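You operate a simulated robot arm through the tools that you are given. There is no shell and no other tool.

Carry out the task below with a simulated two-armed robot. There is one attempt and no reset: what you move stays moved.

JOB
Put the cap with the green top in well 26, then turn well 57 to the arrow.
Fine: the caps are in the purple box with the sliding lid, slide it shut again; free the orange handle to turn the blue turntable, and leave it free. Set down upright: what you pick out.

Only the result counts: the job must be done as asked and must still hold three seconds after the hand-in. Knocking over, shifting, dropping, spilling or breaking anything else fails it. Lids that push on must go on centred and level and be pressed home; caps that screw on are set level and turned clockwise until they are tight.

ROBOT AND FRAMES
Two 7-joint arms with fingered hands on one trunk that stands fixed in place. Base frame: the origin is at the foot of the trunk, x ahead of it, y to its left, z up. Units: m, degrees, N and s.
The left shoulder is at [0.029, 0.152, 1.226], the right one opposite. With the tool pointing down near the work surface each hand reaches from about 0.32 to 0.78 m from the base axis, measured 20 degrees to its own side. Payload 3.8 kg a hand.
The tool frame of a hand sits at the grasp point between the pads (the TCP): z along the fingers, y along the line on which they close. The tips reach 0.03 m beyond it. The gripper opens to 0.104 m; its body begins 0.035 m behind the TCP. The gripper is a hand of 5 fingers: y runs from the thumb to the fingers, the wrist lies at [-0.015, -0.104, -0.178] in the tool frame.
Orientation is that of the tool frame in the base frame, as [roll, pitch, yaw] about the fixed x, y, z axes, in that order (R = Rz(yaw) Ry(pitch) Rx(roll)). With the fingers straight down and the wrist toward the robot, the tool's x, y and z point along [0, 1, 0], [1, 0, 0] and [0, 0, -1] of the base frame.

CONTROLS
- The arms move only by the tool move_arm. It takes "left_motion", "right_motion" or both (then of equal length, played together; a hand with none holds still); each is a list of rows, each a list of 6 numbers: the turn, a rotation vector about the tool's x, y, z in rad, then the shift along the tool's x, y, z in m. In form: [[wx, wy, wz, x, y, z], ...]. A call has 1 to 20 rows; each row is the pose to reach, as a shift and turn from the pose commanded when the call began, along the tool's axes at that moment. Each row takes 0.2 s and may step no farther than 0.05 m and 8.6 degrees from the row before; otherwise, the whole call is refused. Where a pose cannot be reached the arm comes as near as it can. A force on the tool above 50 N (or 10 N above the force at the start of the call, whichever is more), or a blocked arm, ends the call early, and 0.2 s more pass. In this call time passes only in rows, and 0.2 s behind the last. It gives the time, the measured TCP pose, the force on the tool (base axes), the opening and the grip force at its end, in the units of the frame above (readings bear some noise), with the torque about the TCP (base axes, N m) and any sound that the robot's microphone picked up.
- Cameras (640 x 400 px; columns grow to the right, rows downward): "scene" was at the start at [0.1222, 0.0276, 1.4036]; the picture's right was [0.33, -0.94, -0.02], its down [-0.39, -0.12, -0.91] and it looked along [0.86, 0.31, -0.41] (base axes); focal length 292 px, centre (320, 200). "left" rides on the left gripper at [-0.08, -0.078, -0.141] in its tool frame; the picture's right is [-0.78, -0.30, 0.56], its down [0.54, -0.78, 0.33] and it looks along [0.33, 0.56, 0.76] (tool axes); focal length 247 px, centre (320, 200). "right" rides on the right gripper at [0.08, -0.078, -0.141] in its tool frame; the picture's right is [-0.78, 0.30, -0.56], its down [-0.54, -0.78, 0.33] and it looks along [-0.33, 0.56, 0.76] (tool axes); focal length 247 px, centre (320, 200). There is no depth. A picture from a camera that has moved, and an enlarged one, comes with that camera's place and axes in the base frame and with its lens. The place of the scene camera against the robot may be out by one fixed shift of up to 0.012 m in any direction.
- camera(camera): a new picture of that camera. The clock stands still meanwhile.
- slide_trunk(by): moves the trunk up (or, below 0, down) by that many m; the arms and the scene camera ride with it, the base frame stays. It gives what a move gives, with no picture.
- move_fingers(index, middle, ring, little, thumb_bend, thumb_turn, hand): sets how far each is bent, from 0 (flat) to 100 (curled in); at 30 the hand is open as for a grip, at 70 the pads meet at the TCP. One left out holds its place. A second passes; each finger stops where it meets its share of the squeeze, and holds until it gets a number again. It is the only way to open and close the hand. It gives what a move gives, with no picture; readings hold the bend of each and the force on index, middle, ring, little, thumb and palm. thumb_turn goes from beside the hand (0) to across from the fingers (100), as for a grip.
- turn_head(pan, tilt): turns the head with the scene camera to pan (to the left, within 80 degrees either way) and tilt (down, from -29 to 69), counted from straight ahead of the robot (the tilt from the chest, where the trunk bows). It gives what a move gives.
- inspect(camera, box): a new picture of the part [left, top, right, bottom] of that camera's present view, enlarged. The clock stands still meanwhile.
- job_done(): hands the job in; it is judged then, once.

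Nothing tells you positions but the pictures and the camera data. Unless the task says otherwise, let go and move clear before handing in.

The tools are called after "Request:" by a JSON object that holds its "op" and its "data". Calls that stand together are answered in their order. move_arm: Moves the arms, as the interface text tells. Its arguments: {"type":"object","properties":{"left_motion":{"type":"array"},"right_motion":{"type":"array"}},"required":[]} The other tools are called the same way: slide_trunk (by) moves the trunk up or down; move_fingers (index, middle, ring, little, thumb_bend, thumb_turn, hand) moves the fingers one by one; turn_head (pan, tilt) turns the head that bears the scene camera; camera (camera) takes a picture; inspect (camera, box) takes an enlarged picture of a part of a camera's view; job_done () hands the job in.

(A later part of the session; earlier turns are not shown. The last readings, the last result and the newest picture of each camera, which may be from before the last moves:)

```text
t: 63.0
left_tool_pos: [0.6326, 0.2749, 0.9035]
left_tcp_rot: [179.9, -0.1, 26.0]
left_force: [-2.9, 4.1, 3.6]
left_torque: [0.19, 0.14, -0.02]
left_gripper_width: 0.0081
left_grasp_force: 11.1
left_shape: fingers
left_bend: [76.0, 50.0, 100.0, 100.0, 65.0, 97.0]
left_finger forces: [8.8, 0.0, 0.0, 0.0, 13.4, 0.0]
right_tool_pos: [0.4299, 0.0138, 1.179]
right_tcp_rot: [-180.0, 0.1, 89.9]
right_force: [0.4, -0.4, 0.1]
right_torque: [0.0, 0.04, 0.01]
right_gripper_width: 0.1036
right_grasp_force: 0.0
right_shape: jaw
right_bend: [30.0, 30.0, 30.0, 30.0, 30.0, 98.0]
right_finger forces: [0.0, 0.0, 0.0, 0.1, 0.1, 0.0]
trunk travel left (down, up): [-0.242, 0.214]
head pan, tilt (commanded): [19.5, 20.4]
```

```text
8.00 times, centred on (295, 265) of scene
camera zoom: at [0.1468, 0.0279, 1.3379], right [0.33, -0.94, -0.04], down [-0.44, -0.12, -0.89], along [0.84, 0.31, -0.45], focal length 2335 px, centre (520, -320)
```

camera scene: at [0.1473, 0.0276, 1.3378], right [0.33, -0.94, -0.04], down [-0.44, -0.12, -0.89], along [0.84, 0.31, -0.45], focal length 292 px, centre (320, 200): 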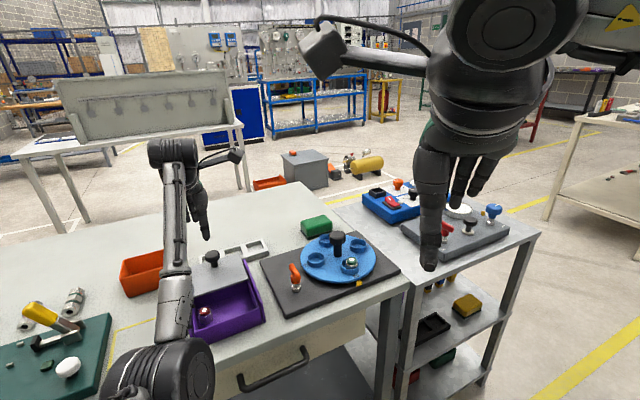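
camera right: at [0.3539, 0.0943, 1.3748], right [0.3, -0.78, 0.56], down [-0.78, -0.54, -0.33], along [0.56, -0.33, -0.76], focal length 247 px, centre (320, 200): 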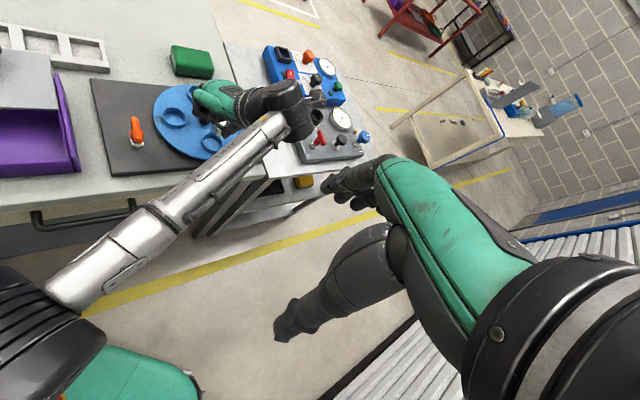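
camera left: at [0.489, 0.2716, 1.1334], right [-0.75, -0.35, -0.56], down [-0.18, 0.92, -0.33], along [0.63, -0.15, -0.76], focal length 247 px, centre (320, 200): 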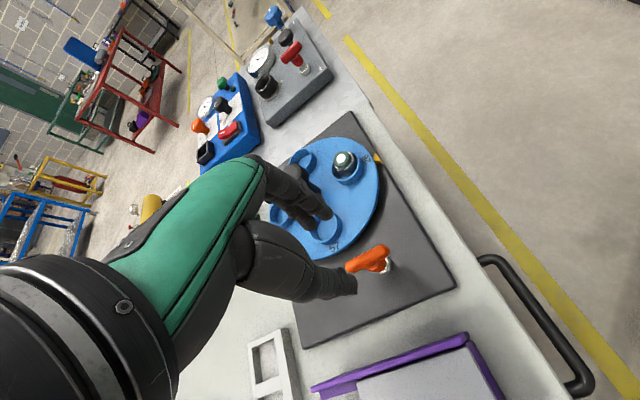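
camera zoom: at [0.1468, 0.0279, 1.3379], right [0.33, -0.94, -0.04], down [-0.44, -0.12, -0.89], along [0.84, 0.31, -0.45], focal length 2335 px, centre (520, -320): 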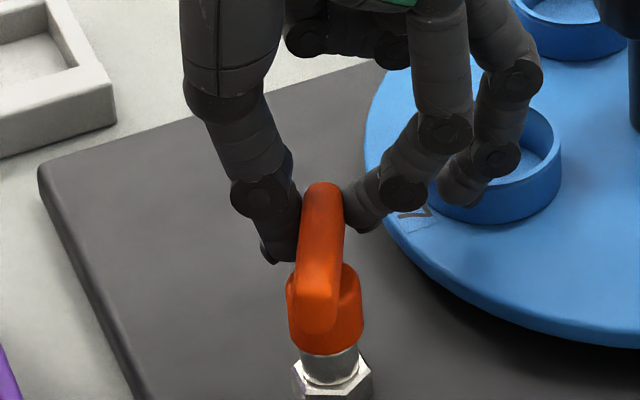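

The bar turns clockwise: it has gone about 30 degrees. I curl the middle finger away from well 57's ring and keep following the arc clockwise.

Request:
{"op": "move_fingers", "data": {"hand": "left", "middle": 100}}

Request:
{"op": "move_arm", "data": {"left_motion": [[0, 0, 0.12, -0.0018, 0.0035, 0], [0, 0, 0.235, -0.0037, 0.0068, 0], [0, 0, 0.349, -0.0056, 0.0102, 0]]}}

Request:
{"op": "inspect", "data": {"camera": "right", "box": [120, 70, 190, 150]}}

Request:
{"op": "inspect", "data": {"camera": "scene", "box": [250, 220, 350, 310]}}

```text
t: 64.0
left_tool_pos: [0.6317, 0.276, 0.9036]
left_tcp_rot: [-179.9, -0.2, 26.1]
left_force: [-1.1, 3.3, 5.4]
left_torque: [0.22, 0.15, -0.05]
left_gripper_width: 0.0079
left_grasp_force: 11.3
left_shape: fingers
left_bend: [76.0, 100.0, 100.0, 100.0, 65.0, 97.0]
left_finger forces: [9.4, 0.0, 0.1, 0.0, 13.2, 0.0]
right_tool_pos: [0.4308, 0.0144, 1.1794]
right_tcp_rot: [-180.0, 0.0, 90.0]
right_force: [0.4, 0.8, -0.3]
right_torque: [-0.01, 0.03, -0.01]
right_gripper_width: 0.1035
right_grasp_force: 0.0
right_shape: jaw
right_bend: [30.0, 30.0, 30.0, 30.0, 30.0, 98.0]
right_finger forces: [0.0, 0.1, 0.0, 0.0, 0.0, 0.1]
trunk travel left (down, up): [-0.242, 0.214]
head pan, tilt (commanded): [19.5, 20.4]
```

```text
t: 64.8
left_tool_pos: [0.6306, 0.2647, 0.9045]
left_tcp_rot: [180.0, 0.0, 6.1]
left_force: [-1.2, 5.0, 4.6]
left_torque: [0.23, 0.09, -0.08]
left_gripper_width: 0.008
left_grasp_force: 11.2
left_shape: fingers
left_bend: [76.0, 100.0, 100.0, 100.0, 65.0, 97.0]
left_finger forces: [9.4, 0.0, 0.1, 0.1, 13.3, 0.0]
right_tool_pos: [0.43, 0.0151, 1.1781]
right_tcp_rot: [179.9, 0.0, 90.0]
right_force: [-0.6, 0.0, -0.8]
right_torque: [0.04, 0.02, -0.03]
right_gripper_width: 0.1035
right_grasp_force: 0.1
right_shape: jaw
right_bend: [30.0, 30.0, 30.0, 30.0, 30.0, 98.0]
right_finger forces: [0.0, 0.0, 0.0, 0.0, 0.0, 0.1]
trunk travel left (down, up): [-0.242, 0.214]
head pan, tilt (commanded): [19.5, 20.4]
```

```text
5.00 times, centred on (155, 110) of right
camera zoom: at [0.3528, 0.0944, 1.3176], right [0.3, -0.78, 0.56], down [-0.78, -0.54, -0.33], along [0.56, -0.33, -0.76], focal length 1235 px, centre (1145, 650)
```

zoom: 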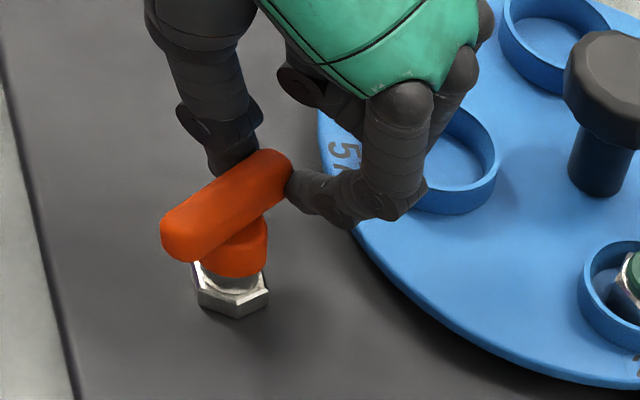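

```text
4.44 times, centred on (300, 265) of scene
camera zoom: at [0.1467, 0.0275, 1.3379], right [0.33, -0.94, -0.04], down [-0.44, -0.12, -0.89], along [0.84, 0.31, -0.45], focal length 1297 px, centre (409, -89)
```

zoom: 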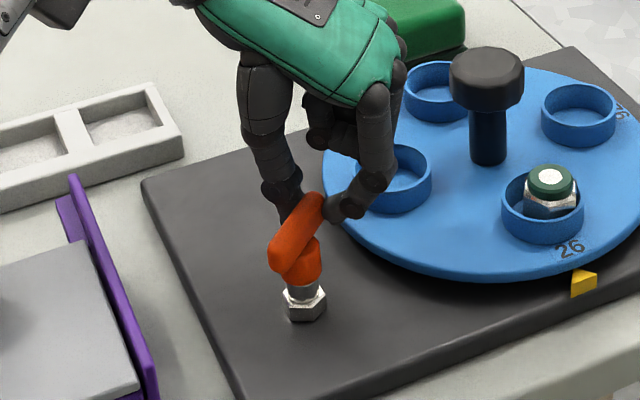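

Request:
{"op": "move_arm", "data": {"left_motion": [[0, 0, 0.122, -0.0018, 0.0032, 0], [0, 0, 0.244, -0.0039, 0.0063, 0], [0, 0, 0.366, -0.006, 0.0092, 0], [0, 0, 0.489, -0.0082, 0.012, 0]]}}

Request:
{"op": "inspect", "data": {"camera": "right", "box": [120, 70, 190, 150]}}

Request:
{"op": "inspect", "data": {"camera": "scene", "box": [250, 220, 350, 310]}}

```text
t: 65.8
left_tool_pos: [0.6017, 0.2525, 0.9054]
left_tcp_rot: [180.0, -0.1, -22.0]
left_force: [22.7, 4.0, -2.1]
left_torque: [0.08, -0.45, -0.22]
left_gripper_width: 0.0121
left_grasp_force: 11.2
left_shape: fingers
left_bend: [78.0, 100.0, 100.0, 100.0, 59.0, 100.0]
left_finger forces: [1.4, 0.1, 0.0, 0.0, 20.7, 0.0]
left hand out of reach, approached as far as the arm can: row 2, 3, 4
right_tool_pos: [0.4353, 0.0147, 1.1762]
right_tcp_rot: [-179.7, 0.0, 90.0]
right_force: [-0.6, -0.3, -0.3]
right_torque: [0.01, -0.02, -0.03]
right_gripper_width: 0.1034
right_grasp_force: 0.0
right_shape: jaw
right_bend: [30.0, 30.0, 30.0, 30.0, 30.0, 98.0]
right_finger forces: [0.0, 0.1, 0.1, 0.0, 0.0, 0.0]
trunk travel left (down, up): [-0.242, 0.214]
head pan, tilt (commanded): [19.5, 20.4]
```

```text
5.00 times, centred on (155, 110) of right
camera zoom: at [0.3584, 0.0949, 1.316], right [0.3, -0.78, 0.56], down [-0.78, -0.54, -0.33], along [0.55, -0.33, -0.76], focal length 1235 px, centre (1145, 650)
```

zoom: 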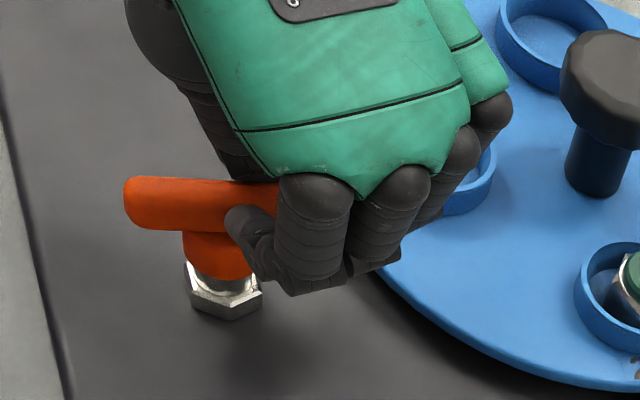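

```text
4.44 times, centred on (300, 265) of scene
camera zoom: at [0.1523, 0.0281, 1.3372], right [0.33, -0.94, -0.04], down [-0.44, -0.12, -0.89], along [0.83, 0.31, -0.46], focal length 1297 px, centre (409, -89)
```

zoom: 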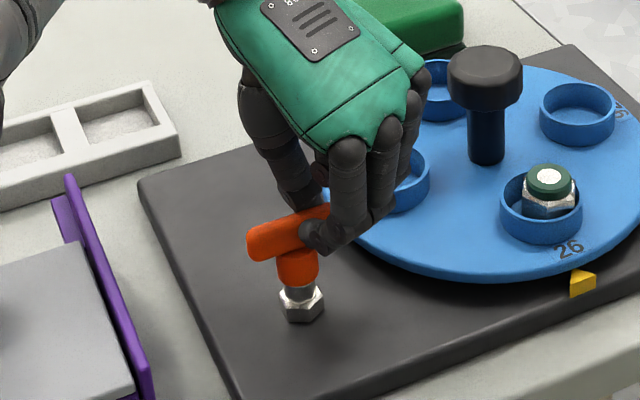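

The bar is now turned a full quarter, pointing at the turntable; the arm is at its limit and strained, so I open the fingers to let go.

Request:
{"op": "move_fingers", "data": {"hand": "left", "index": 55, "thumb_bend": 52}}

Request:
{"op": "inspect", "data": {"camera": "right", "box": [120, 70, 190, 150]}}

Request:
{"op": "inspect", "data": {"camera": "scene", "box": [250, 220, 350, 310]}}

Request:
{"op": "camera", "data": {"camera": "left"}}

```text
t: 66.8
left_tool_pos: [0.5979, 0.2515, 0.9075]
left_tcp_rot: [179.9, -0.1, -21.9]
left_force: [2.7, 0.8, 5.9]
left_torque: [0.19, -0.19, -0.07]
left_gripper_width: 0.0471
left_grasp_force: 3.5
left_shape: fingers
left_bend: [55.0, 100.0, 100.0, 100.0, 49.0, 100.0]
left_finger forces: [0.1, 0.0, 0.1, 0.0, 6.7, 0.1]
right_tool_pos: [0.4321, 0.0142, 1.1779]
right_tcp_rot: [180.0, 0.0, 90.0]
right_force: [0.3, -0.1, 0.1]
right_torque: [0.04, 0.0, -0.01]
right_gripper_width: 0.1035
right_grasp_force: 0.1
right_shape: jaw
right_bend: [30.0, 30.0, 30.0, 30.0, 30.0, 98.0]
right_finger forces: [0.1, 0.1, 0.0, 0.0, 0.0, 0.0]
trunk travel left (down, up): [-0.242, 0.214]
head pan, tilt (commanded): [19.5, 20.4]
```

```text
5.00 times, centred on (155, 110) of right
camera zoom: at [0.3534, 0.0942, 1.3175], right [0.3, -0.78, 0.56], down [-0.78, -0.54, -0.33], along [0.56, -0.33, -0.76], focal length 1235 px, centre (1145, 650)
```

zoom: 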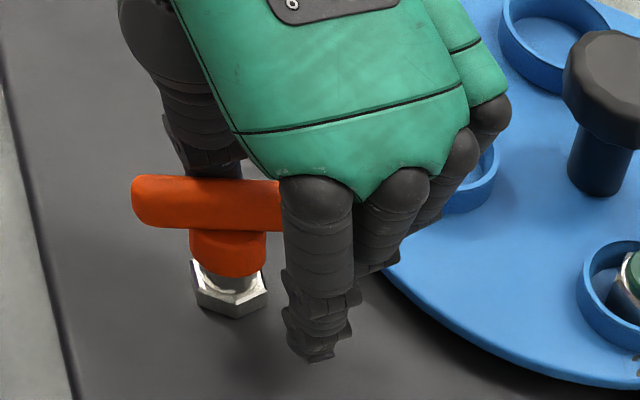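

```text
4.44 times, centred on (300, 265) of scene
camera zoom: at [0.1473, 0.0273, 1.3378], right [0.33, -0.94, -0.04], down [-0.44, -0.12, -0.89], along [0.84, 0.31, -0.45], focal length 1297 px, centre (409, -89)
```

zoom: 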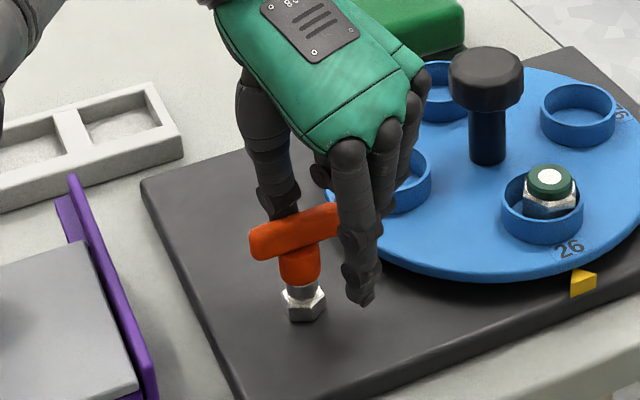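

```text
taken
camera left: at [0.552, 0.3542, 1.0493], right [-0.61, 0.56, -0.56], down [0.79, 0.52, -0.33], along [0.1, -0.64, -0.76], focal length 247 px, centre (320, 200)
```

left: 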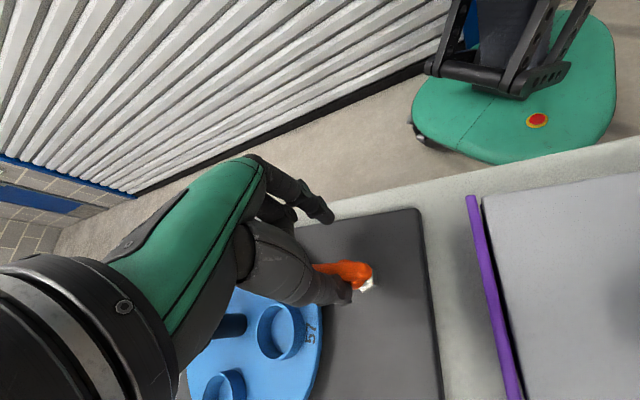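

Request:
{"op": "move_arm", "data": {"left_motion": [[0, 0, 0, 0, -0.004, 0], [0, 0, 0, 0, -0.006, -0.008], [0, 0, 0, 0, -0.006, -0.04], [0, 0, 0, 0, -0.006, -0.08]]}}

Request:
{"op": "camera", "data": {"camera": "left"}}

Request:
{"op": "inspect", "data": {"camera": "scene", "box": [250, 220, 350, 310]}}

Request:
{"op": "inspect", "data": {"camera": "right", "box": [120, 70, 250, 170]}}

```text
t: 67.8
left_tool_pos: [0.5987, 0.2558, 0.9886]
left_tcp_rot: [-180.0, 0.1, -22.1]
left_force: [0.2, -0.4, 0.2]
left_torque: [0.0, 0.0, 0.01]
left_gripper_width: 0.0431
left_grasp_force: 0.1
left_shape: fingers
left_bend: [55.0, 100.0, 100.0, 100.0, 52.0, 98.0]
left_finger forces: [0.0, 0.0, 0.1, 0.0, 0.1, 0.0]
left hand out of reach, approached as far as the arm can: row 2
right_tool_pos: [0.4302, 0.0155, 1.1788]
right_tcp_rot: [-179.9, -0.1, 90.0]
right_force: [0.4, -0.7, -0.7]
right_torque: [-0.02, 0.0, -0.02]
right_gripper_width: 0.1034
right_grasp_force: 0.0
right_shape: jaw
right_bend: [30.0, 30.0, 30.0, 30.0, 30.0, 98.0]
right_finger forces: [0.1, 0.1, 0.0, 0.0, 0.0, 0.0]
trunk travel left (down, up): [-0.242, 0.214]
head pan, tilt (commanded): [19.5, 20.4]
```

```text
taken
camera left: at [0.5537, 0.359, 1.1306], right [-0.61, 0.57, -0.56], down [0.79, 0.52, -0.33], along [0.1, -0.64, -0.76], focal length 247 px, centre (320, 200)
```

left: 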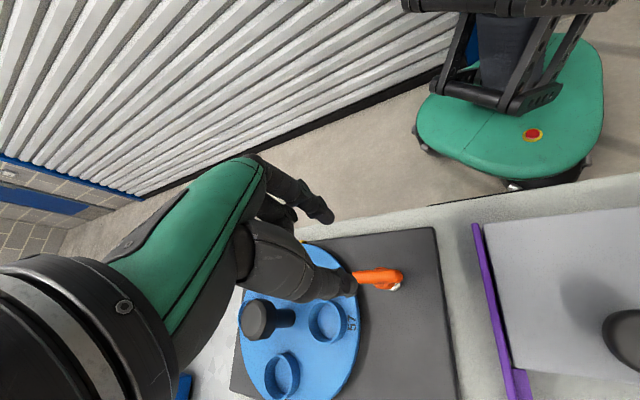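

```text
4.44 times, centred on (300, 265) of scene
camera zoom: at [0.1465, 0.0272, 1.3379], right [0.33, -0.94, -0.04], down [-0.44, -0.12, -0.89], along [0.84, 0.31, -0.45], focal length 1297 px, centre (409, -89)
```

zoom: 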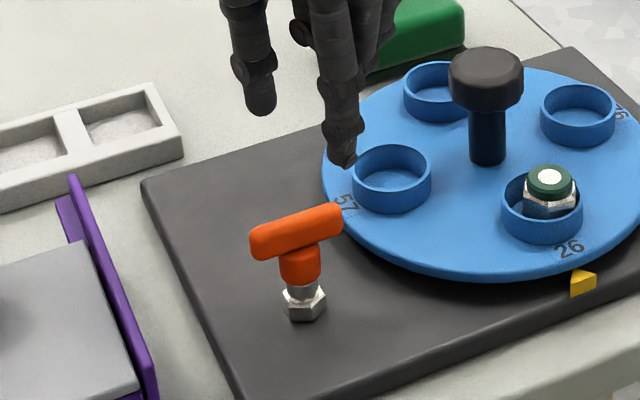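

```text
4.00 times, centred on (185, 120) of right
camera zoom: at [0.3526, 0.0941, 1.3178], right [0.3, -0.78, 0.56], down [-0.78, -0.54, -0.33], along [0.56, -0.33, -0.76], focal length 988 px, centre (860, 520)
```

zoom: 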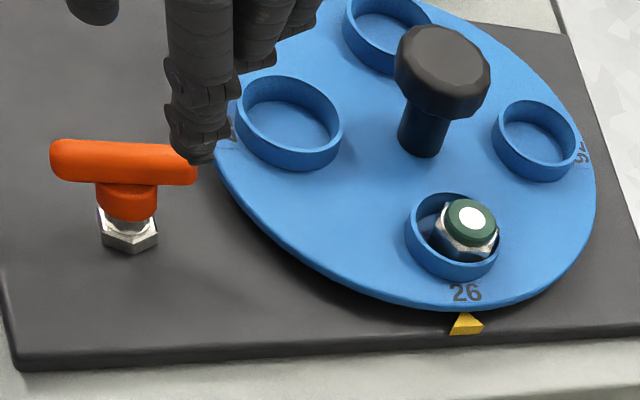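

The handle is turned a quarter and stays there. Next I take the turntable's centre knob; I move over it with the hand turned to about the start of a counter-clockwise stroke.

Request:
{"op": "move_arm", "data": {"left_motion": [[0, 0, -0.06, 0, 0, -0.015], [0, 0, -0.19, 0.006, 0, -0.03], [0, 0, -0.32, 0.018, -0.0008, -0.03], [0, 0, -0.45, 0.03, -0.0014, -0.03], [0, 0, -0.58, 0.043, -0.002, -0.03], [0, 0, -0.71, 0.056, -0.0026, -0.03], [0, 0, -0.84, 0.07, -0.0032, -0.03], [0, 0, -0.97, 0.085, -0.0039, -0.03], [0, 0, -1.1, 0.1, -0.0045, -0.03], [0, 0, -1.21, 0.115, -0.0052, -0.03], [0, 0, -1.32, 0.13, -0.006, -0.03], [0, 0, -1.431, 0.1431, -0.0065, -0.03]]}}

Request:
{"op": "move_fingers", "data": {"hand": "left", "index": 43, "middle": 43, "thumb_bend": 43}}

Request:
{"op": "camera", "data": {"camera": "left"}}

Request:
{"op": "inspect", "data": {"camera": "scene", "box": [260, 180, 420, 320]}}

```text
t: 70.5
left_tool_pos: [0.7455, 0.2096, 1.0182]
left_tcp_rot: [-179.8, 0.0, 60.3]
left_force: [0.2, 0.1, 0.5]
left_torque: [-0.01, 0.01, 0.01]
left_gripper_width: 0.0432
left_grasp_force: 0.1
left_shape: fingers
left_bend: [55.0, 100.0, 100.0, 100.0, 52.0, 98.0]
left_finger forces: [0.0, 0.1, 0.1, 0.0, 0.0, 0.0]
left hand out of reach, approached as far as the arm can: row 1, 2, 3, 4, 5, 6, 7, 8, 9, 10, 11, 12
right_tool_pos: [0.4307, 0.0143, 1.1775]
right_tcp_rot: [-180.0, 0.0, 89.9]
right_force: [-0.1, -1.0, 0.4]
right_torque: [0.03, 0.01, 0.0]
right_gripper_width: 0.1036
right_grasp_force: 0.0
right_shape: jaw
right_bend: [30.0, 30.0, 30.0, 30.0, 30.0, 98.0]
right_finger forces: [0.1, 0.0, 0.0, 0.0, 0.0, 0.0]
trunk travel left (down, up): [-0.242, 0.214]
head pan, tilt (commanded): [19.5, 20.4]
```

```text
t: 71.5
left_tool_pos: [0.7444, 0.2092, 1.0178]
left_tcp_rot: [-179.8, 0.0, 60.0]
left_force: [-0.1, -0.7, 0.2]
left_torque: [-0.03, -0.01, 0.01]
left_gripper_width: 0.0698
left_grasp_force: 0.0
left_shape: fingers
left_bend: [43.0, 43.0, 100.0, 100.0, 43.0, 98.0]
left_finger forces: [0.0, 0.0, 0.0, 0.0, 0.0, 0.1]
right_tool_pos: [0.4314, 0.0152, 1.1775]
right_tcp_rot: [-180.0, 0.0, 90.0]
right_force: [0.7, 0.3, 0.4]
right_torque: [0.0, 0.01, 0.01]
right_gripper_width: 0.1039
right_grasp_force: 0.1
right_shape: jaw
right_bend: [30.0, 30.0, 30.0, 30.0, 30.0, 98.0]
right_finger forces: [0.0, 0.0, 0.0, 0.1, 0.0, 0.1]
trunk travel left (down, up): [-0.242, 0.214]
head pan, tilt (commanded): [19.5, 20.4]
```

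```text
taken
camera left: at [0.6382, 0.181, 1.1596], right [-0.65, -0.52, -0.56], down [-0.41, 0.85, -0.33], along [0.65, 0.01, -0.76], focal length 247 px, centre (320, 200)
```

left: 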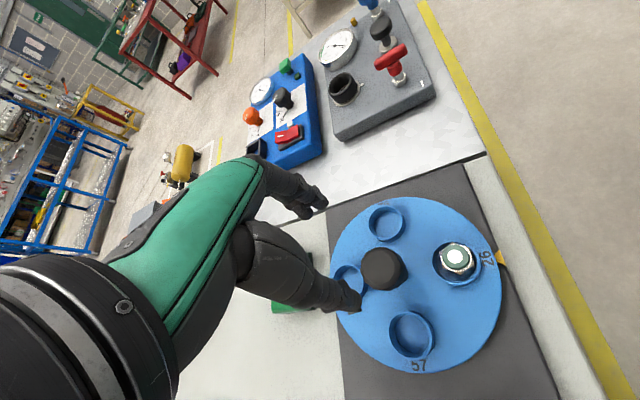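

```text
2.86 times, centred on (340, 250) of scene
camera zoom: at [0.1474, 0.0275, 1.3378], right [0.33, -0.94, -0.04], down [-0.44, -0.12, -0.89], along [0.84, 0.31, -0.45], focal length 834 px, centre (263, 57)
```

zoom: 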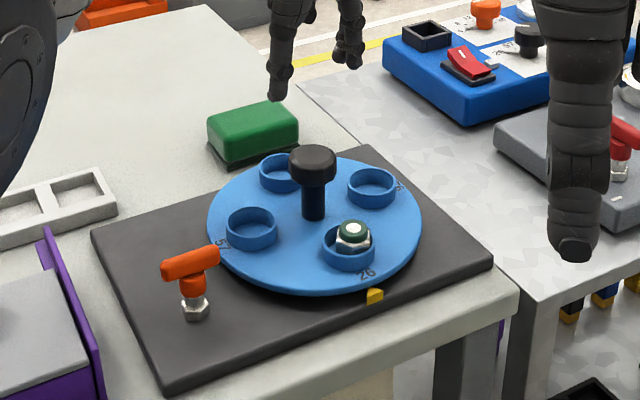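

Request:
{"op": "inspect", "data": {"camera": "left", "box": [310, 180, 520, 390]}}

```text
1.90 times, centred on (415, 285) of left
camera zoom: at [0.6382, 0.181, 1.1596], right [-0.65, -0.52, -0.56], down [-0.41, 0.85, -0.33], along [0.65, 0.01, -0.76], focal length 470 px, centre (139, 38)
```

zoom: 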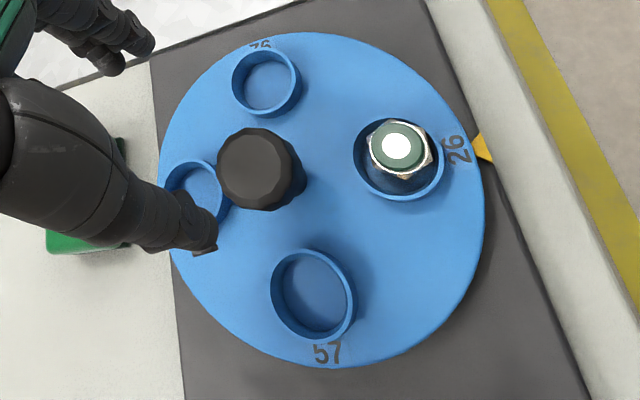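

Request:
{"op": "move_arm", "data": {"left_motion": [[0, 0, 0, -0.005, -0.004, 0.02], [0, 0, 0, -0.009, -0.008, 0.045]]}}

Request:
{"op": "inspect", "data": {"camera": "left", "box": [250, 150, 460, 360]}}

Request:
{"op": "inspect", "data": {"camera": "scene", "box": [260, 180, 420, 320]}}

```text
t: 72.0
left_tool_pos: [0.747, 0.2083, 0.9723]
left_tcp_rot: [-179.9, 0.1, 60.1]
left_force: [0.1, 0.9, 0.3]
left_torque: [0.0, 0.01, -0.01]
left_gripper_width: 0.0695
left_grasp_force: 0.0
left_shape: fingers
left_bend: [43.0, 43.0, 100.0, 100.0, 43.0, 98.0]
left_finger forces: [0.0, 0.0, 0.1, 0.1, 0.0, 0.0]
left hand out of reach, approached as far as the arm can: row 1, 2
right_tool_pos: [0.4306, 0.0151, 1.1766]
right_tcp_rot: [-179.9, 0.0, 90.0]
right_force: [-0.2, -0.1, -0.2]
right_torque: [-0.01, 0.02, 0.0]
right_gripper_width: 0.1037
right_grasp_force: 0.0
right_shape: jaw
right_bend: [30.0, 30.0, 30.0, 30.0, 30.0, 98.0]
right_finger forces: [0.0, 0.1, 0.0, 0.1, 0.0, 0.0]
trunk travel left (down, up): [-0.242, 0.214]
head pan, tilt (commanded): [19.5, 20.4]
```

```text
1.90 times, centred on (355, 255) of left
camera zoom: at [0.6395, 0.1784, 1.1144], right [-0.65, -0.52, -0.56], down [-0.41, 0.85, -0.33], along [0.65, 0.01, -0.76], focal length 470 px, centre (253, 95)
```

zoom: 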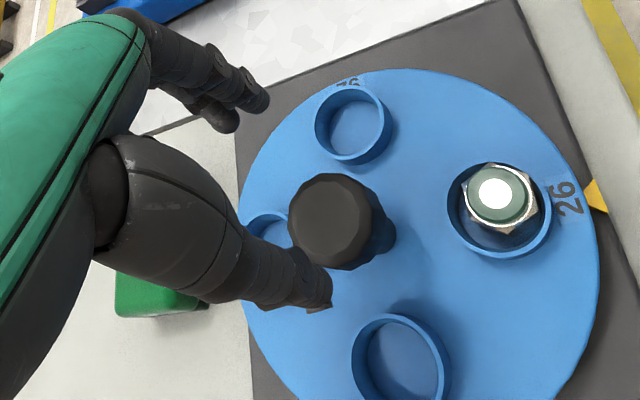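

```text
2.86 times, centred on (340, 250) of scene
camera zoom: at [0.1479, 0.0277, 1.3377], right [0.33, -0.94, -0.04], down [-0.44, -0.12, -0.89], along [0.83, 0.31, -0.45], focal length 834 px, centre (263, 57)
```

zoom: 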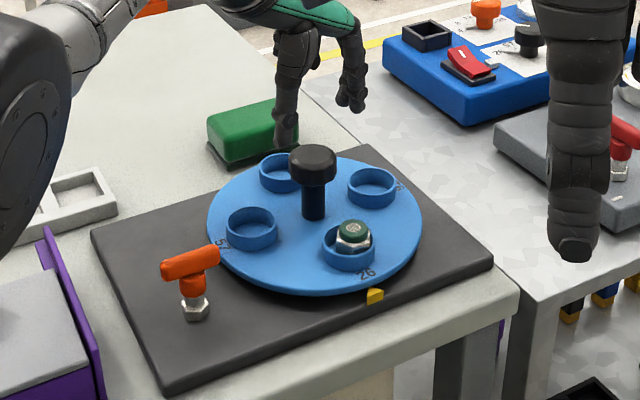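

Request:
{"op": "move_arm", "data": {"left_motion": [[0, 0, 0, -0.004, -0.008, 0.0], [0, 0, 0, -0.008, -0.0149, 0.01]]}}

Request:
{"op": "inspect", "data": {"camera": "left", "box": [250, 150, 460, 360]}}

```text
t: 72.7
left_tool_pos: [0.7463, 0.2071, 0.9618]
left_tcp_rot: [-179.9, 0.1, 60.0]
left_force: [0.3, 0.2, -0.4]
left_torque: [-0.01, 0.0, 0.01]
left_gripper_width: 0.0701
left_grasp_force: 0.0
left_shape: fingers
left_bend: [43.0, 43.0, 100.0, 100.0, 43.0, 98.0]
left_finger forces: [0.0, 0.1, 0.1, 0.0, 0.0, 0.1]
left hand out of reach, approached as far as the arm can: row 1, 2
right_tool_pos: [0.4304, 0.0147, 1.1768]
right_tcp_rot: [-179.9, 0.0, 90.0]
right_force: [-0.7, 0.5, -0.7]
right_torque: [0.01, 0.0, -0.01]
right_gripper_width: 0.1037
right_grasp_force: 0.1
right_shape: jaw
right_bend: [30.0, 30.0, 30.0, 30.0, 30.0, 98.0]
right_finger forces: [0.0, 0.1, 0.0, 0.0, 0.0, 0.1]
trunk travel left (down, up): [-0.242, 0.214]
head pan, tilt (commanded): [19.5, 20.4]
```

```text
1.90 times, centred on (355, 255) of left
camera zoom: at [0.6388, 0.1795, 1.104], right [-0.65, -0.52, -0.56], down [-0.41, 0.85, -0.33], along [0.65, 0.01, -0.76], focal length 470 px, centre (253, 95)
```

zoom: 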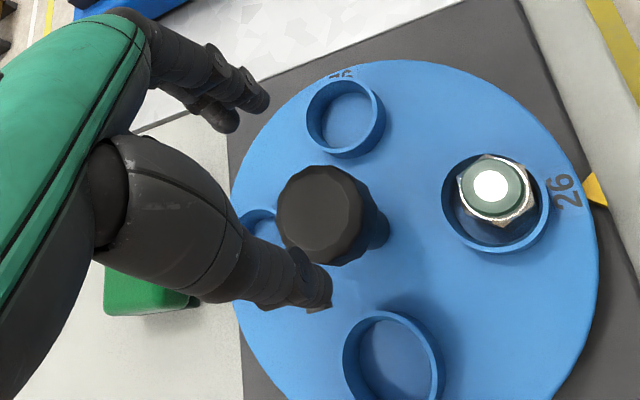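

Request:
{"op": "move_arm", "data": {"left_motion": [[0, 0, 0, -0.005, -0.0087, 0.0]]}}

```text
t: 73.0
left_tool_pos: [0.746, 0.2109, 0.9612]
left_tcp_rot: [-179.9, 0.0, 60.0]
left_force: [0.5, -0.6, -0.1]
left_torque: [-0.01, 0.02, 0.0]
left_gripper_width: 0.0697
left_grasp_force: 0.0
left_shape: fingers
left_bend: [43.0, 43.0, 100.0, 100.0, 43.0, 98.0]
left_finger forces: [0.0, 0.0, 0.0, 0.0, 0.1, 0.0]
left hand out of reach, approached as far as the arm can: row 1
right_tool_pos: [0.4303, 0.0154, 1.1775]
right_tcp_rot: [180.0, 0.0, 90.1]
right_force: [-0.1, 0.3, 1.0]
right_torque: [-0.01, -0.01, -0.02]
right_gripper_width: 0.1036
right_grasp_force: 0.1
right_shape: jaw
right_bend: [30.0, 30.0, 30.0, 30.0, 30.0, 98.0]
right_finger forces: [0.0, 0.0, 0.0, 0.0, 0.0, 0.0]
trunk travel left (down, up): [-0.242, 0.214]
head pan, tilt (commanded): [19.5, 20.4]
```

Request:
{"op": "camera", "data": {"camera": "scene"}}

Request:
{"op": "move_arm", "data": {"left_motion": [[0, 0, 0, 0.0, 0.0, -0.02], [0, 0, 0, -0.01, -0.017, -0.03], [0, 0, 0, -0.02, -0.034, -0.03]]}}

```text
taken
camera scene: at [0.1474, 0.0275, 1.3378], right [0.33, -0.94, -0.04], down [-0.44, -0.12, -0.89], along [0.84, 0.31, -0.45], focal length 292 px, centre (320, 200)
```

scene: 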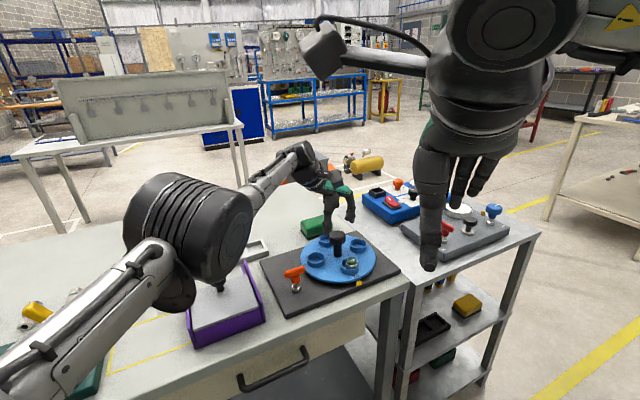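

```text
t: 73.8
left_tool_pos: [0.7459, 0.2141, 0.992]
left_tcp_rot: [180.0, 0.0, 60.1]
left_force: [-0.2, 0.2, -0.3]
left_torque: [0.02, -0.04, 0.05]
left_gripper_width: 0.0697
left_grasp_force: 0.1
left_shape: fingers
left_bend: [43.0, 43.0, 100.0, 100.0, 43.0, 98.0]
left_finger forces: [0.0, 0.1, 0.0, 0.0, 0.0, 0.1]
left hand out of reach, approached as far as the arm can: row 2, 3
right_tool_pos: [0.4304, 0.0156, 1.1785]
right_tcp_rot: [-180.0, 0.0, 90.1]
right_force: [-0.1, 0.2, -0.3]
right_torque: [-0.02, 0.0, -0.03]
right_gripper_width: 0.1034
right_grasp_force: 0.1
right_shape: jaw
right_bend: [30.0, 30.0, 30.0, 30.0, 30.0, 98.0]
right_finger forces: [0.0, 0.0, 0.0, 0.0, 0.1, 0.0]
trunk travel left (down, up): [-0.242, 0.214]
head pan, tilt (commanded): [19.5, 20.4]
```

The arm has folded into an awkward posture where it cannot come back toward me at this yaw. I raise the hand and turn it counter-clockwise to free the wrist.

Request:
{"op": "move_arm", "data": {"left_motion": [[0, 0, -0.13, 0, 0, -0.01], [0, 0, -0.26, 0, 0, -0.02], [0, 0, -0.39, 0, 0, -0.03], [0, 0, -0.52, 0, 0, -0.03]]}}

Request:
{"op": "camera", "data": {"camera": "scene"}}

```text
t: 74.8
left_tool_pos: [0.7691, 0.2112, 1.0223]
left_tcp_rot: [-179.9, 0.0, 89.9]
left_force: [-0.1, -0.7, -0.1]
left_torque: [0.01, -0.02, 0.01]
left_gripper_width: 0.07
left_grasp_force: 0.1
left_shape: fingers
left_bend: [43.0, 43.0, 100.0, 100.0, 43.0, 98.0]
left_finger forces: [0.0, 0.0, 0.1, 0.0, 0.0, 0.1]
left hand out of reach, approached as far as the arm can: row 1, 2, 3, 4
right_tool_pos: [0.4317, 0.0148, 1.1761]
right_tcp_rot: [-180.0, 0.0, 90.1]
right_force: [-0.4, -0.3, 1.4]
right_torque: [0.03, -0.05, -0.03]
right_gripper_width: 0.1038
right_grasp_force: 0.1
right_shape: jaw
right_bend: [30.0, 30.0, 30.0, 30.0, 30.0, 98.0]
right_finger forces: [0.0, 0.0, 0.0, 0.0, 0.0, 0.1]
trunk travel left (down, up): [-0.242, 0.214]
head pan, tilt (commanded): [19.5, 20.4]
```

```text
taken
camera scene: at [0.1475, 0.0271, 1.3378], right [0.33, -0.94, -0.04], down [-0.44, -0.12, -0.89], along [0.84, 0.31, -0.45], focal length 292 px, centre (320, 200)
```

scene: 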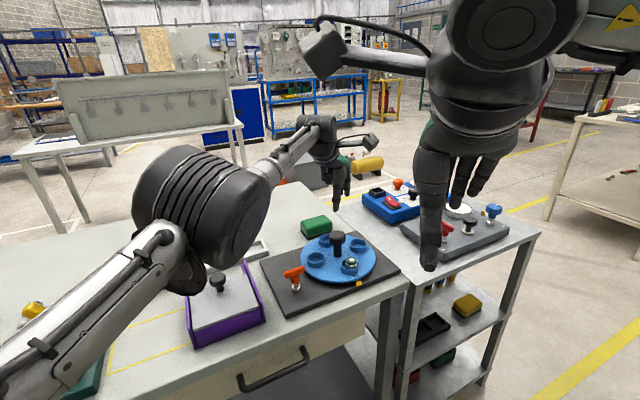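

Request:
{"op": "move_arm", "data": {"left_motion": [[0, 0, 0, 0, 0, -0.03], [0, 0, 0, 0, -0.01, -0.06], [0, 0, 0, 0.005, -0.03, -0.08], [0, 0, 0, 0.01, -0.06, -0.09], [0, 0, 0, 0.02, -0.09, -0.1]]}}

Request:
{"op": "camera", "data": {"camera": "scene"}}

```text
t: 76.0
left_tool_pos: [0.7543, 0.2277, 1.1289]
left_tcp_rot: [-180.0, 0.0, 89.7]
left_force: [0.6, -0.1, -0.5]
left_torque: [0.01, 0.01, -0.01]
left_gripper_width: 0.0698
left_grasp_force: 0.1
left_shape: fingers
left_bend: [43.0, 43.0, 100.0, 100.0, 43.0, 98.0]
left_finger forces: [0.0, 0.1, 0.0, 0.1, 0.0, 0.0]
left hand out of reach, approached as far as the arm can: row 2, 3, 4, 5
right_tool_pos: [0.4313, 0.0144, 1.1783]
right_tcp_rot: [-180.0, 0.0, 89.9]
right_force: [0.0, 0.6, 0.1]
right_torque: [0.03, -0.01, -0.01]
right_gripper_width: 0.1037
right_grasp_force: 0.2
right_shape: jaw
right_bend: [30.0, 30.0, 30.0, 30.0, 30.0, 98.0]
right_finger forces: [0.0, 0.1, 0.1, 0.0, 0.0, 0.0]
trunk travel left (down, up): [-0.242, 0.214]
head pan, tilt (commanded): [19.5, 20.4]
```

```text
taken
camera scene: at [0.1471, 0.0275, 1.3378], right [0.33, -0.94, -0.04], down [-0.44, -0.12, -0.89], along [0.84, 0.31, -0.45], focal length 292 px, centre (320, 200)
```

scene: 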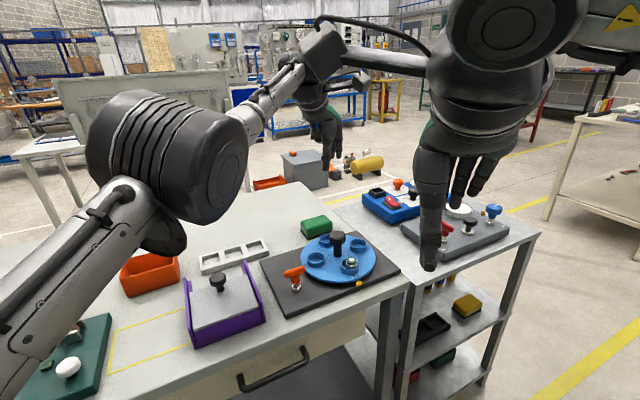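

Request:
{"op": "move_arm", "data": {"left_motion": [[0, 0, 0, 0.04, -0.02, 0], [0, 0, 0, 0.08, -0.04, 0], [0, 0, 0, 0.12, -0.065, 0], [0, 0, 0, 0.155, -0.095, 0], [0, 0, 0, 0.185, -0.13, 0], [0, 0, 0, 0.205, -0.17, 0]]}}

Request:
{"op": "camera", "data": {"camera": "scene"}}

```text
t: 77.5
left_tool_pos: [0.6914, 0.4571, 1.1539]
left_tcp_rot: [-179.9, 0.0, 89.9]
left_force: [0.0, -0.5, -0.4]
left_torque: [0.0, 0.0, 0.0]
left_gripper_width: 0.0697
left_grasp_force: 0.2
left_shape: fingers
left_bend: [43.0, 43.0, 100.0, 100.0, 43.0, 98.0]
left_finger forces: [0.0, 0.1, 0.0, 0.0, 0.1, 0.0]
left hand out of reach, approached as far as the arm can: row 1, 2, 3, 4, 5, 6
right_tool_pos: [0.4316, 0.0139, 1.178]
right_tcp_rot: [-180.0, 0.0, 90.1]
right_force: [0.0, -0.1, 0.5]
right_torque: [0.0, 0.02, 0.01]
right_gripper_width: 0.1036
right_grasp_force: 0.1
right_shape: jaw
right_bend: [30.0, 30.0, 30.0, 30.0, 30.0, 98.0]
right_finger forces: [0.0, 0.0, 0.1, 0.1, 0.1, 0.0]
trunk travel left (down, up): [-0.242, 0.214]
head pan, tilt (commanded): [19.5, 20.4]
```

```text
taken
camera scene: at [0.1472, 0.0275, 1.3378], right [0.33, -0.94, -0.04], down [-0.44, -0.12, -0.89], along [0.84, 0.31, -0.45], focal length 292 px, centre (320, 200)
```

scene: 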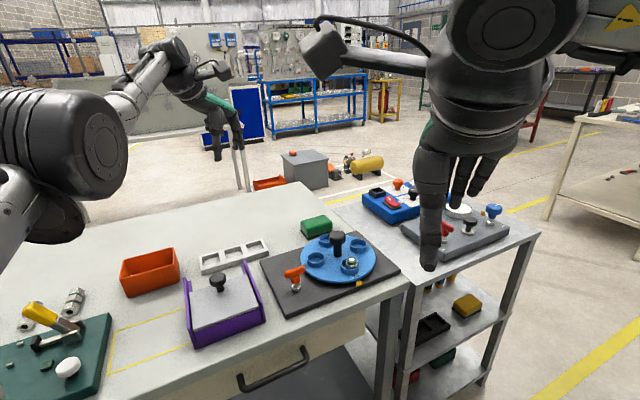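

Request:
{"op": "move_arm", "data": {"left_motion": [[0, 0, 0, 0, -0.04, -0.014], [0, 0, 0, 0, -0.08, -0.028], [0, 0, 0, 0, -0.12, -0.042], [0, 0, 0, 0, -0.16, -0.056], [0, 0, 0, 0, -0.2, -0.07], [0, 0, 0, 0, -0.24, -0.084], [0, 0, 0, 0, -0.28, -0.1], [0, 0, 0, 0, -0.31, -0.114]]}}

Request:
{"op": "camera", "data": {"camera": "scene"}}

```text
t: 79.2
left_tool_pos: [0.5347, 0.5472, 1.3327]
left_tcp_rot: [-179.9, 0.0, 89.8]
left_force: [0.3, -0.7, 0.5]
left_torque: [-0.04, -0.03, -0.01]
left_gripper_width: 0.0703
left_grasp_force: 0.1
left_shape: fingers
left_bend: [43.0, 43.0, 100.0, 100.0, 43.0, 98.0]
left_finger forces: [0.0, 0.1, 0.0, 0.1, 0.1, 0.1]
left hand out of reach, approached as far as the arm can: row 1, 2, 3, 4, 5, 6, 7, 8
right_tool_pos: [0.4308, 0.0143, 1.1782]
right_tcp_rot: [-180.0, 0.0, 90.0]
right_force: [0.4, -0.7, 0.9]
right_torque: [-0.01, 0.01, -0.01]
right_gripper_width: 0.1038
right_grasp_force: 0.0
right_shape: jaw
right_bend: [30.0, 30.0, 30.0, 30.0, 30.0, 98.0]
right_finger forces: [0.1, 0.0, 0.0, 0.0, 0.1, 0.0]
trunk travel left (down, up): [-0.242, 0.214]
head pan, tilt (commanded): [19.5, 20.4]
```

```text
taken
camera scene: at [0.1473, 0.0276, 1.3378], right [0.33, -0.94, -0.04], down [-0.44, -0.12, -0.89], along [0.84, 0.31, -0.45], focal length 292 px, centre (320, 200)
```

scene: 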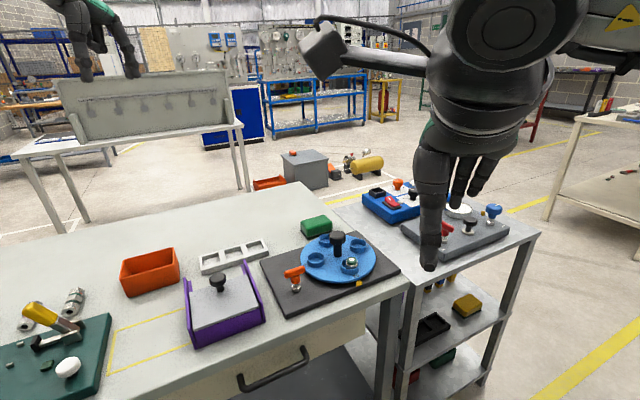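

Request:
{"op": "move_arm", "data": {"left_motion": [[0, 0, 0, -0.0113, -0.013, -0.0386], [0, 0, 0, -0.0226, -0.026, -0.077], [0, 0, 0, -0.034, -0.04, -0.115], [0, 0, 0, -0.05, -0.06, -0.15]]}}

Request:
{"op": "move_arm", "data": {"left_motion": [[0, 0, 0, -0.02, -0.035, 0.02], [0, 0, 0, -0.04, -0.07, 0.04], [0, 0, 0, -0.06, -0.105, 0.06], [0, 0, 0, -0.08, -0.14, 0.08]]}}

```text
t: 80.2
left_tool_pos: [0.4752, 0.4632, 1.4508]
left_tcp_rot: [-179.9, -0.1, 89.9]
left_force: [1.1, 0.0, 1.1]
left_torque: [0.04, 0.02, 0.02]
left_gripper_width: 0.0704
left_grasp_force: 0.1
left_shape: fingers
left_bend: [43.0, 43.0, 100.0, 100.0, 43.0, 98.0]
left_finger forces: [0.0, 0.0, 0.0, 0.1, 0.0, 0.0]
left hand out of reach, approached as far as the arm can: row 1, 2, 3, 4
right_tool_pos: [0.4294, 0.0135, 1.1777]
right_tcp_rot: [180.0, -0.1, 90.0]
right_force: [1.8, 0.3, 0.5]
right_torque: [0.0, 0.02, -0.01]
right_gripper_width: 0.1039
right_grasp_force: 0.0
right_shape: jaw
right_bend: [30.0, 30.0, 30.0, 30.0, 30.0, 98.0]
right_finger forces: [0.0, 0.0, 0.0, 0.1, 0.0, 0.0]
trunk travel left (down, up): [-0.242, 0.214]
head pan, tilt (commanded): [19.5, 20.4]
```

```text
t: 81.2
left_tool_pos: [0.422, 0.4537, 1.4868]
left_tcp_rot: [-179.9, 0.0, 89.8]
left_force: [-0.1, 0.5, -0.5]
left_torque: [0.0, -0.02, 0.0]
left_gripper_width: 0.0702
left_grasp_force: 0.1
left_shape: fingers
left_bend: [43.0, 43.0, 100.0, 100.0, 43.0, 98.0]
left_finger forces: [0.0, 0.0, 0.1, 0.0, 0.0, 0.1]
left hand out of reach, approached as far as the arm can: row 1, 2, 3, 4
right_tool_pos: [0.4288, 0.0146, 1.1769]
right_tcp_rot: [180.0, 0.0, 90.0]
right_force: [0.0, -0.4, -0.6]
right_torque: [0.01, -0.01, 0.01]
right_gripper_width: 0.1041
right_grasp_force: 0.2
right_shape: jaw
right_bend: [30.0, 30.0, 30.0, 30.0, 30.0, 98.0]
right_finger forces: [0.1, 0.0, 0.0, 0.0, 0.0, 0.0]
trunk travel left (down, up): [-0.242, 0.214]
head pan, tilt (commanded): [19.5, 20.4]
```

Request:
{"op": "turn_head", "data": {"pan": 60, "tilt": -10}}

Request:
{"op": "camera", "data": {"camera": "scene"}}

Request:
{"op": "camera", "data": {"camera": "left"}}

```text
t: 82.3
left_tool_pos: [0.4237, 0.4553, 1.4853]
left_tcp_rot: [-179.9, 0.0, 89.8]
left_force: [0.1, 0.0, -0.5]
left_torque: [0.0, -0.03, 0.01]
left_gripper_width: 0.0701
left_grasp_force: 0.0
left_shape: fingers
left_bend: [43.0, 43.0, 100.0, 100.0, 43.0, 98.0]
left_finger forces: [0.0, 0.0, 0.0, 0.0, 0.0, 0.0]
right_tool_pos: [0.4302, 0.0142, 1.1783]
right_tcp_rot: [-179.9, 0.0, 90.0]
right_force: [0.7, 0.4, 1.1]
right_torque: [0.01, 0.0, -0.03]
right_gripper_width: 0.1036
right_grasp_force: 0.1
right_shape: jaw
right_bend: [30.0, 30.0, 30.0, 30.0, 30.0, 98.0]
right_finger forces: [0.0, 0.0, 0.1, 0.0, 0.1, 0.0]
trunk travel left (down, up): [-0.242, 0.214]
head pan, tilt (commanded): [60.0, -10.0]
```

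```text
taken
camera scene: at [0.1077, 0.0696, 1.3911], right [0.86, -0.5, -0.1], down [-0.03, 0.15, -0.99], along [0.51, 0.85, 0.11], focal length 292 px, centre (320, 200)
```

scene: 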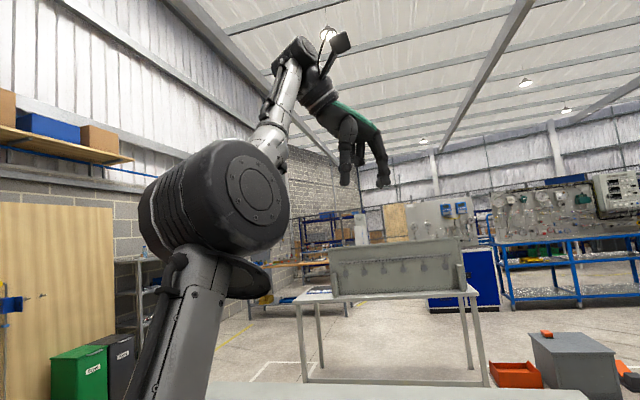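

```text
taken
camera left: at [0.3459, 0.3751, 1.6276], right [-0.3, -0.78, -0.56], down [-0.78, 0.54, -0.33], along [0.56, 0.33, -0.76], focal length 247 px, centre (320, 200)
```

left: 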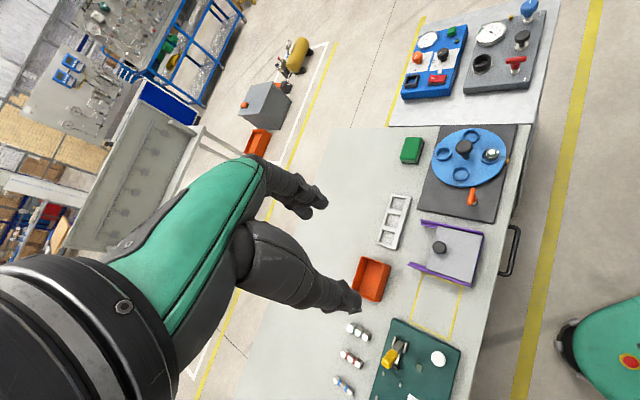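

The arm looks nearly straight with the wrist bent hard, which blocks it. High up and clear of everything, I tilt the hand forward about the wrist to free the wrist joints, then try drawing in.

Request:
{"op": "move_arm", "data": {"left_motion": [[-0.131, 0, 0, 0, 0.0223, -0.0151], [-0.262, 0, 0, 0, 0.0426, -0.033], [-0.393, 0, 0, 0, 0.0602, -0.0533], [-0.524, 0, 0, 0, 0.0751, -0.0758], [-0.654, 0, 0, 0, 0.0869, -0.1001], [-0.785, 0, 0, 0, 0.0954, -0.1257]]}}

Request:
{"op": "camera", "data": {"camera": "scene"}}

```text
t: 83.7
left_tool_pos: [0.5239, 0.4513, 1.6122]
left_tcp_rot: [134.9, 0.0, 89.7]
left_force: [-1.3, 0.1, -0.7]
left_torque: [-0.03, 0.01, 0.01]
left_gripper_width: 0.0704
left_grasp_force: 0.1
left_shape: fingers
left_bend: [43.0, 43.0, 100.0, 100.0, 43.0, 98.0]
left_finger forces: [0.1, 0.0, 0.0, 0.0, 0.0, 0.0]
right_tool_pos: [0.4306, 0.014, 1.1787]
right_tcp_rot: [-179.9, 0.1, 90.1]
right_force: [0.3, -0.8, -0.3]
right_torque: [-0.01, 0.01, -0.02]
right_gripper_width: 0.1036
right_grasp_force: 0.0
right_shape: jaw
right_bend: [30.0, 30.0, 30.0, 30.0, 30.0, 98.0]
right_finger forces: [0.0, 0.0, 0.1, 0.0, 0.0, 0.0]
trunk travel left (down, up): [-0.242, 0.214]
head pan, tilt (commanded): [60.0, -10.0]
```

```text
taken
camera scene: at [0.1074, 0.0695, 1.3912], right [0.86, -0.5, -0.1], down [-0.03, 0.15, -0.99], along [0.51, 0.85, 0.11], focal length 292 px, centre (320, 200)
```

scene: 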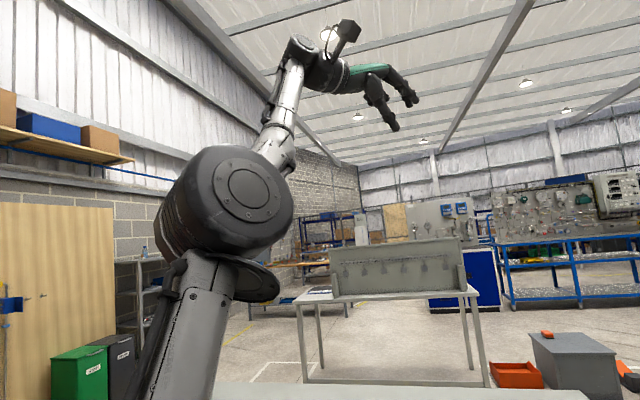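

Request:
{"op": "move_arm", "data": {"left_motion": [[0, 0, 0, -0.016, -0.033, 0.007], [0, 0, 0, -0.033, -0.066, 0.0145], [0, 0, 0, -0.05, -0.099, 0.022], [0, 0, 0, -0.066, -0.132, 0.029]]}}

Request:
{"op": "camera", "data": {"camera": "scene"}}

```text
t: 84.7
left_tool_pos: [0.5177, 0.4365, 1.6201]
left_tcp_rot: [135.2, -0.1, 89.8]
left_force: [-0.4, -0.6, 0.7]
left_torque: [0.05, -0.01, 0.0]
left_gripper_width: 0.0702
left_grasp_force: 0.0
left_shape: fingers
left_bend: [43.0, 43.0, 100.0, 100.0, 43.0, 98.0]
left_finger forces: [0.0, 0.0, 0.1, 0.1, 0.0, 0.0]
left hand out of reach, approached as far as the arm can: row 1, 2, 3, 4
right_tool_pos: [0.4293, 0.0138, 1.1782]
right_tcp_rot: [-180.0, 0.0, 90.0]
right_force: [0.0, -0.2, 0.0]
right_torque: [0.0, 0.0, 0.02]
right_gripper_width: 0.1039
right_grasp_force: 0.1
right_shape: jaw
right_bend: [30.0, 30.0, 30.0, 30.0, 30.0, 98.0]
right_finger forces: [0.1, 0.0, 0.0, 0.1, 0.0, 0.0]
trunk travel left (down, up): [-0.242, 0.214]
head pan, tilt (commanded): [60.0, -10.0]
```

```text
taken
camera scene: at [0.1074, 0.0688, 1.3912], right [0.86, -0.5, -0.1], down [-0.03, 0.15, -0.99], along [0.51, 0.85, 0.11], focal length 292 px, centre (320, 200)
```

scene: 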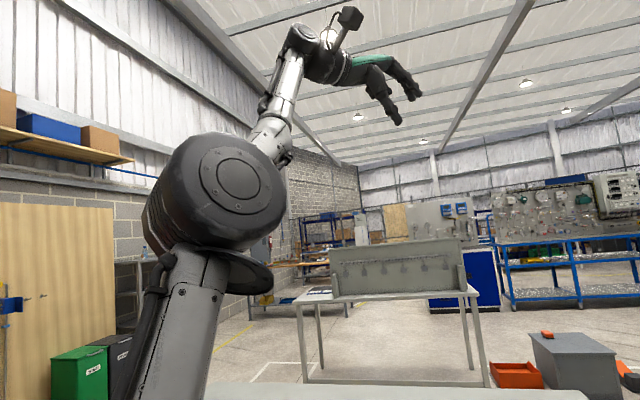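

Request:
{"op": "move_arm", "data": {"left_motion": [[0, 0, 0, 0.027, -0.0214, -0.0352], [0, 0, 0, 0.052, -0.047, -0.069], [0, 0, 0, 0.0754, -0.0754, -0.1014], [0, 0, 0, 0.097, -0.107, -0.132]]}}

Request:
{"op": "camera", "data": {"camera": "scene"}}

```text
t: 85.7
left_tool_pos: [0.3621, 0.533, 1.6217]
left_tcp_rot: [135.1, 0.0, 89.9]
left_force: [-0.5, 0.2, -0.6]
left_torque: [-0.03, 0.02, 0.0]
left_gripper_width: 0.0701
left_grasp_force: 0.1
left_shape: fingers
left_bend: [43.0, 43.0, 100.0, 100.0, 43.0, 98.0]
left_finger forces: [0.0, 0.1, 0.0, 0.0, 0.1, 0.0]
left hand out of reach, approached as far as the arm can: row 2, 4
right_tool_pos: [0.4311, 0.0166, 1.1779]
right_tcp_rot: [-179.9, 0.1, 90.0]
right_force: [-0.1, -0.1, -0.2]
right_torque: [-0.01, -0.01, 0.02]
right_gripper_width: 0.1036
right_grasp_force: 0.0
right_shape: jaw
right_bend: [30.0, 30.0, 30.0, 30.0, 30.0, 98.0]
right_finger forces: [0.0, 0.0, 0.1, 0.0, 0.0, 0.1]
trunk travel left (down, up): [-0.242, 0.214]
head pan, tilt (commanded): [60.0, -10.0]
```

```text
taken
camera scene: at [0.1086, 0.0712, 1.3909], right [0.86, -0.5, -0.1], down [-0.03, 0.15, -0.99], along [0.51, 0.85, 0.11], focal length 292 px, centre (320, 200)
```

scene: 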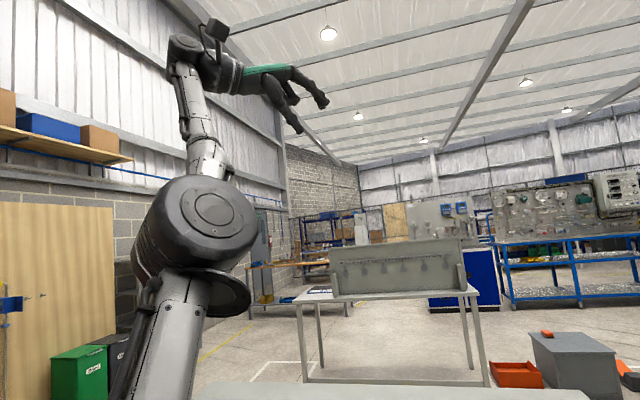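

The elbow now bends the proper way. I draw the hand in and down to see if it follows.

Request:
{"op": "move_arm", "data": {"left_motion": [[0, 0, 0, -0.012, -0.025, 0.02], [0, 0, 0, -0.024, -0.05, 0.045], [0, 0, 0, -0.037, -0.078, 0.075], [0, 0, 0, -0.05, -0.106, 0.106]]}}

Request:
{"op": "camera", "data": {"camera": "scene"}}

```text
t: 86.7
left_tool_pos: [0.3649, 0.4809, 1.4734]
left_tcp_rot: [135.2, -0.1, 89.9]
left_force: [0.4, 0.4, 0.0]
left_torque: [0.0, -0.03, 0.01]
left_gripper_width: 0.07
left_grasp_force: 0.1
left_shape: fingers
left_bend: [43.0, 43.0, 100.0, 100.0, 43.0, 98.0]
left_finger forces: [0.0, 0.1, 0.0, 0.1, 0.0, 0.0]
right_tool_pos: [0.4307, 0.0143, 1.1771]
right_tcp_rot: [180.0, -0.1, 90.0]
right_force: [0.3, 0.6, -0.3]
right_torque: [0.01, 0.02, 0.0]
right_gripper_width: 0.1037
right_grasp_force: 0.0
right_shape: jaw
right_bend: [30.0, 30.0, 30.0, 30.0, 30.0, 98.0]
right_finger forces: [0.0, 0.0, 0.0, 0.0, 0.0, 0.0]
trunk travel left (down, up): [-0.242, 0.214]
head pan, tilt (commanded): [60.0, -10.0]
```

```text
taken
camera scene: at [0.1086, 0.0701, 1.391], right [0.86, -0.5, -0.11], down [-0.03, 0.15, -0.99], along [0.51, 0.85, 0.11], focal length 292 px, centre (320, 200)
```

scene: 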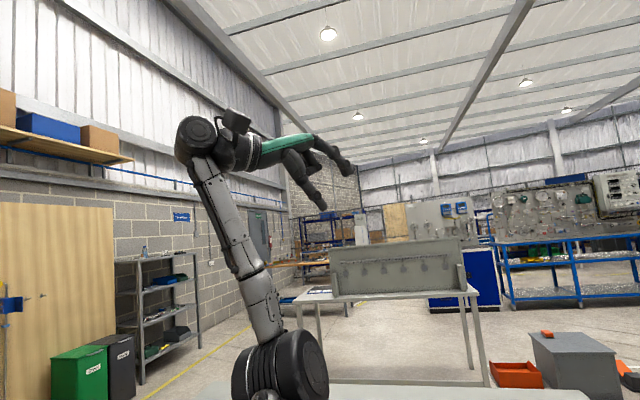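

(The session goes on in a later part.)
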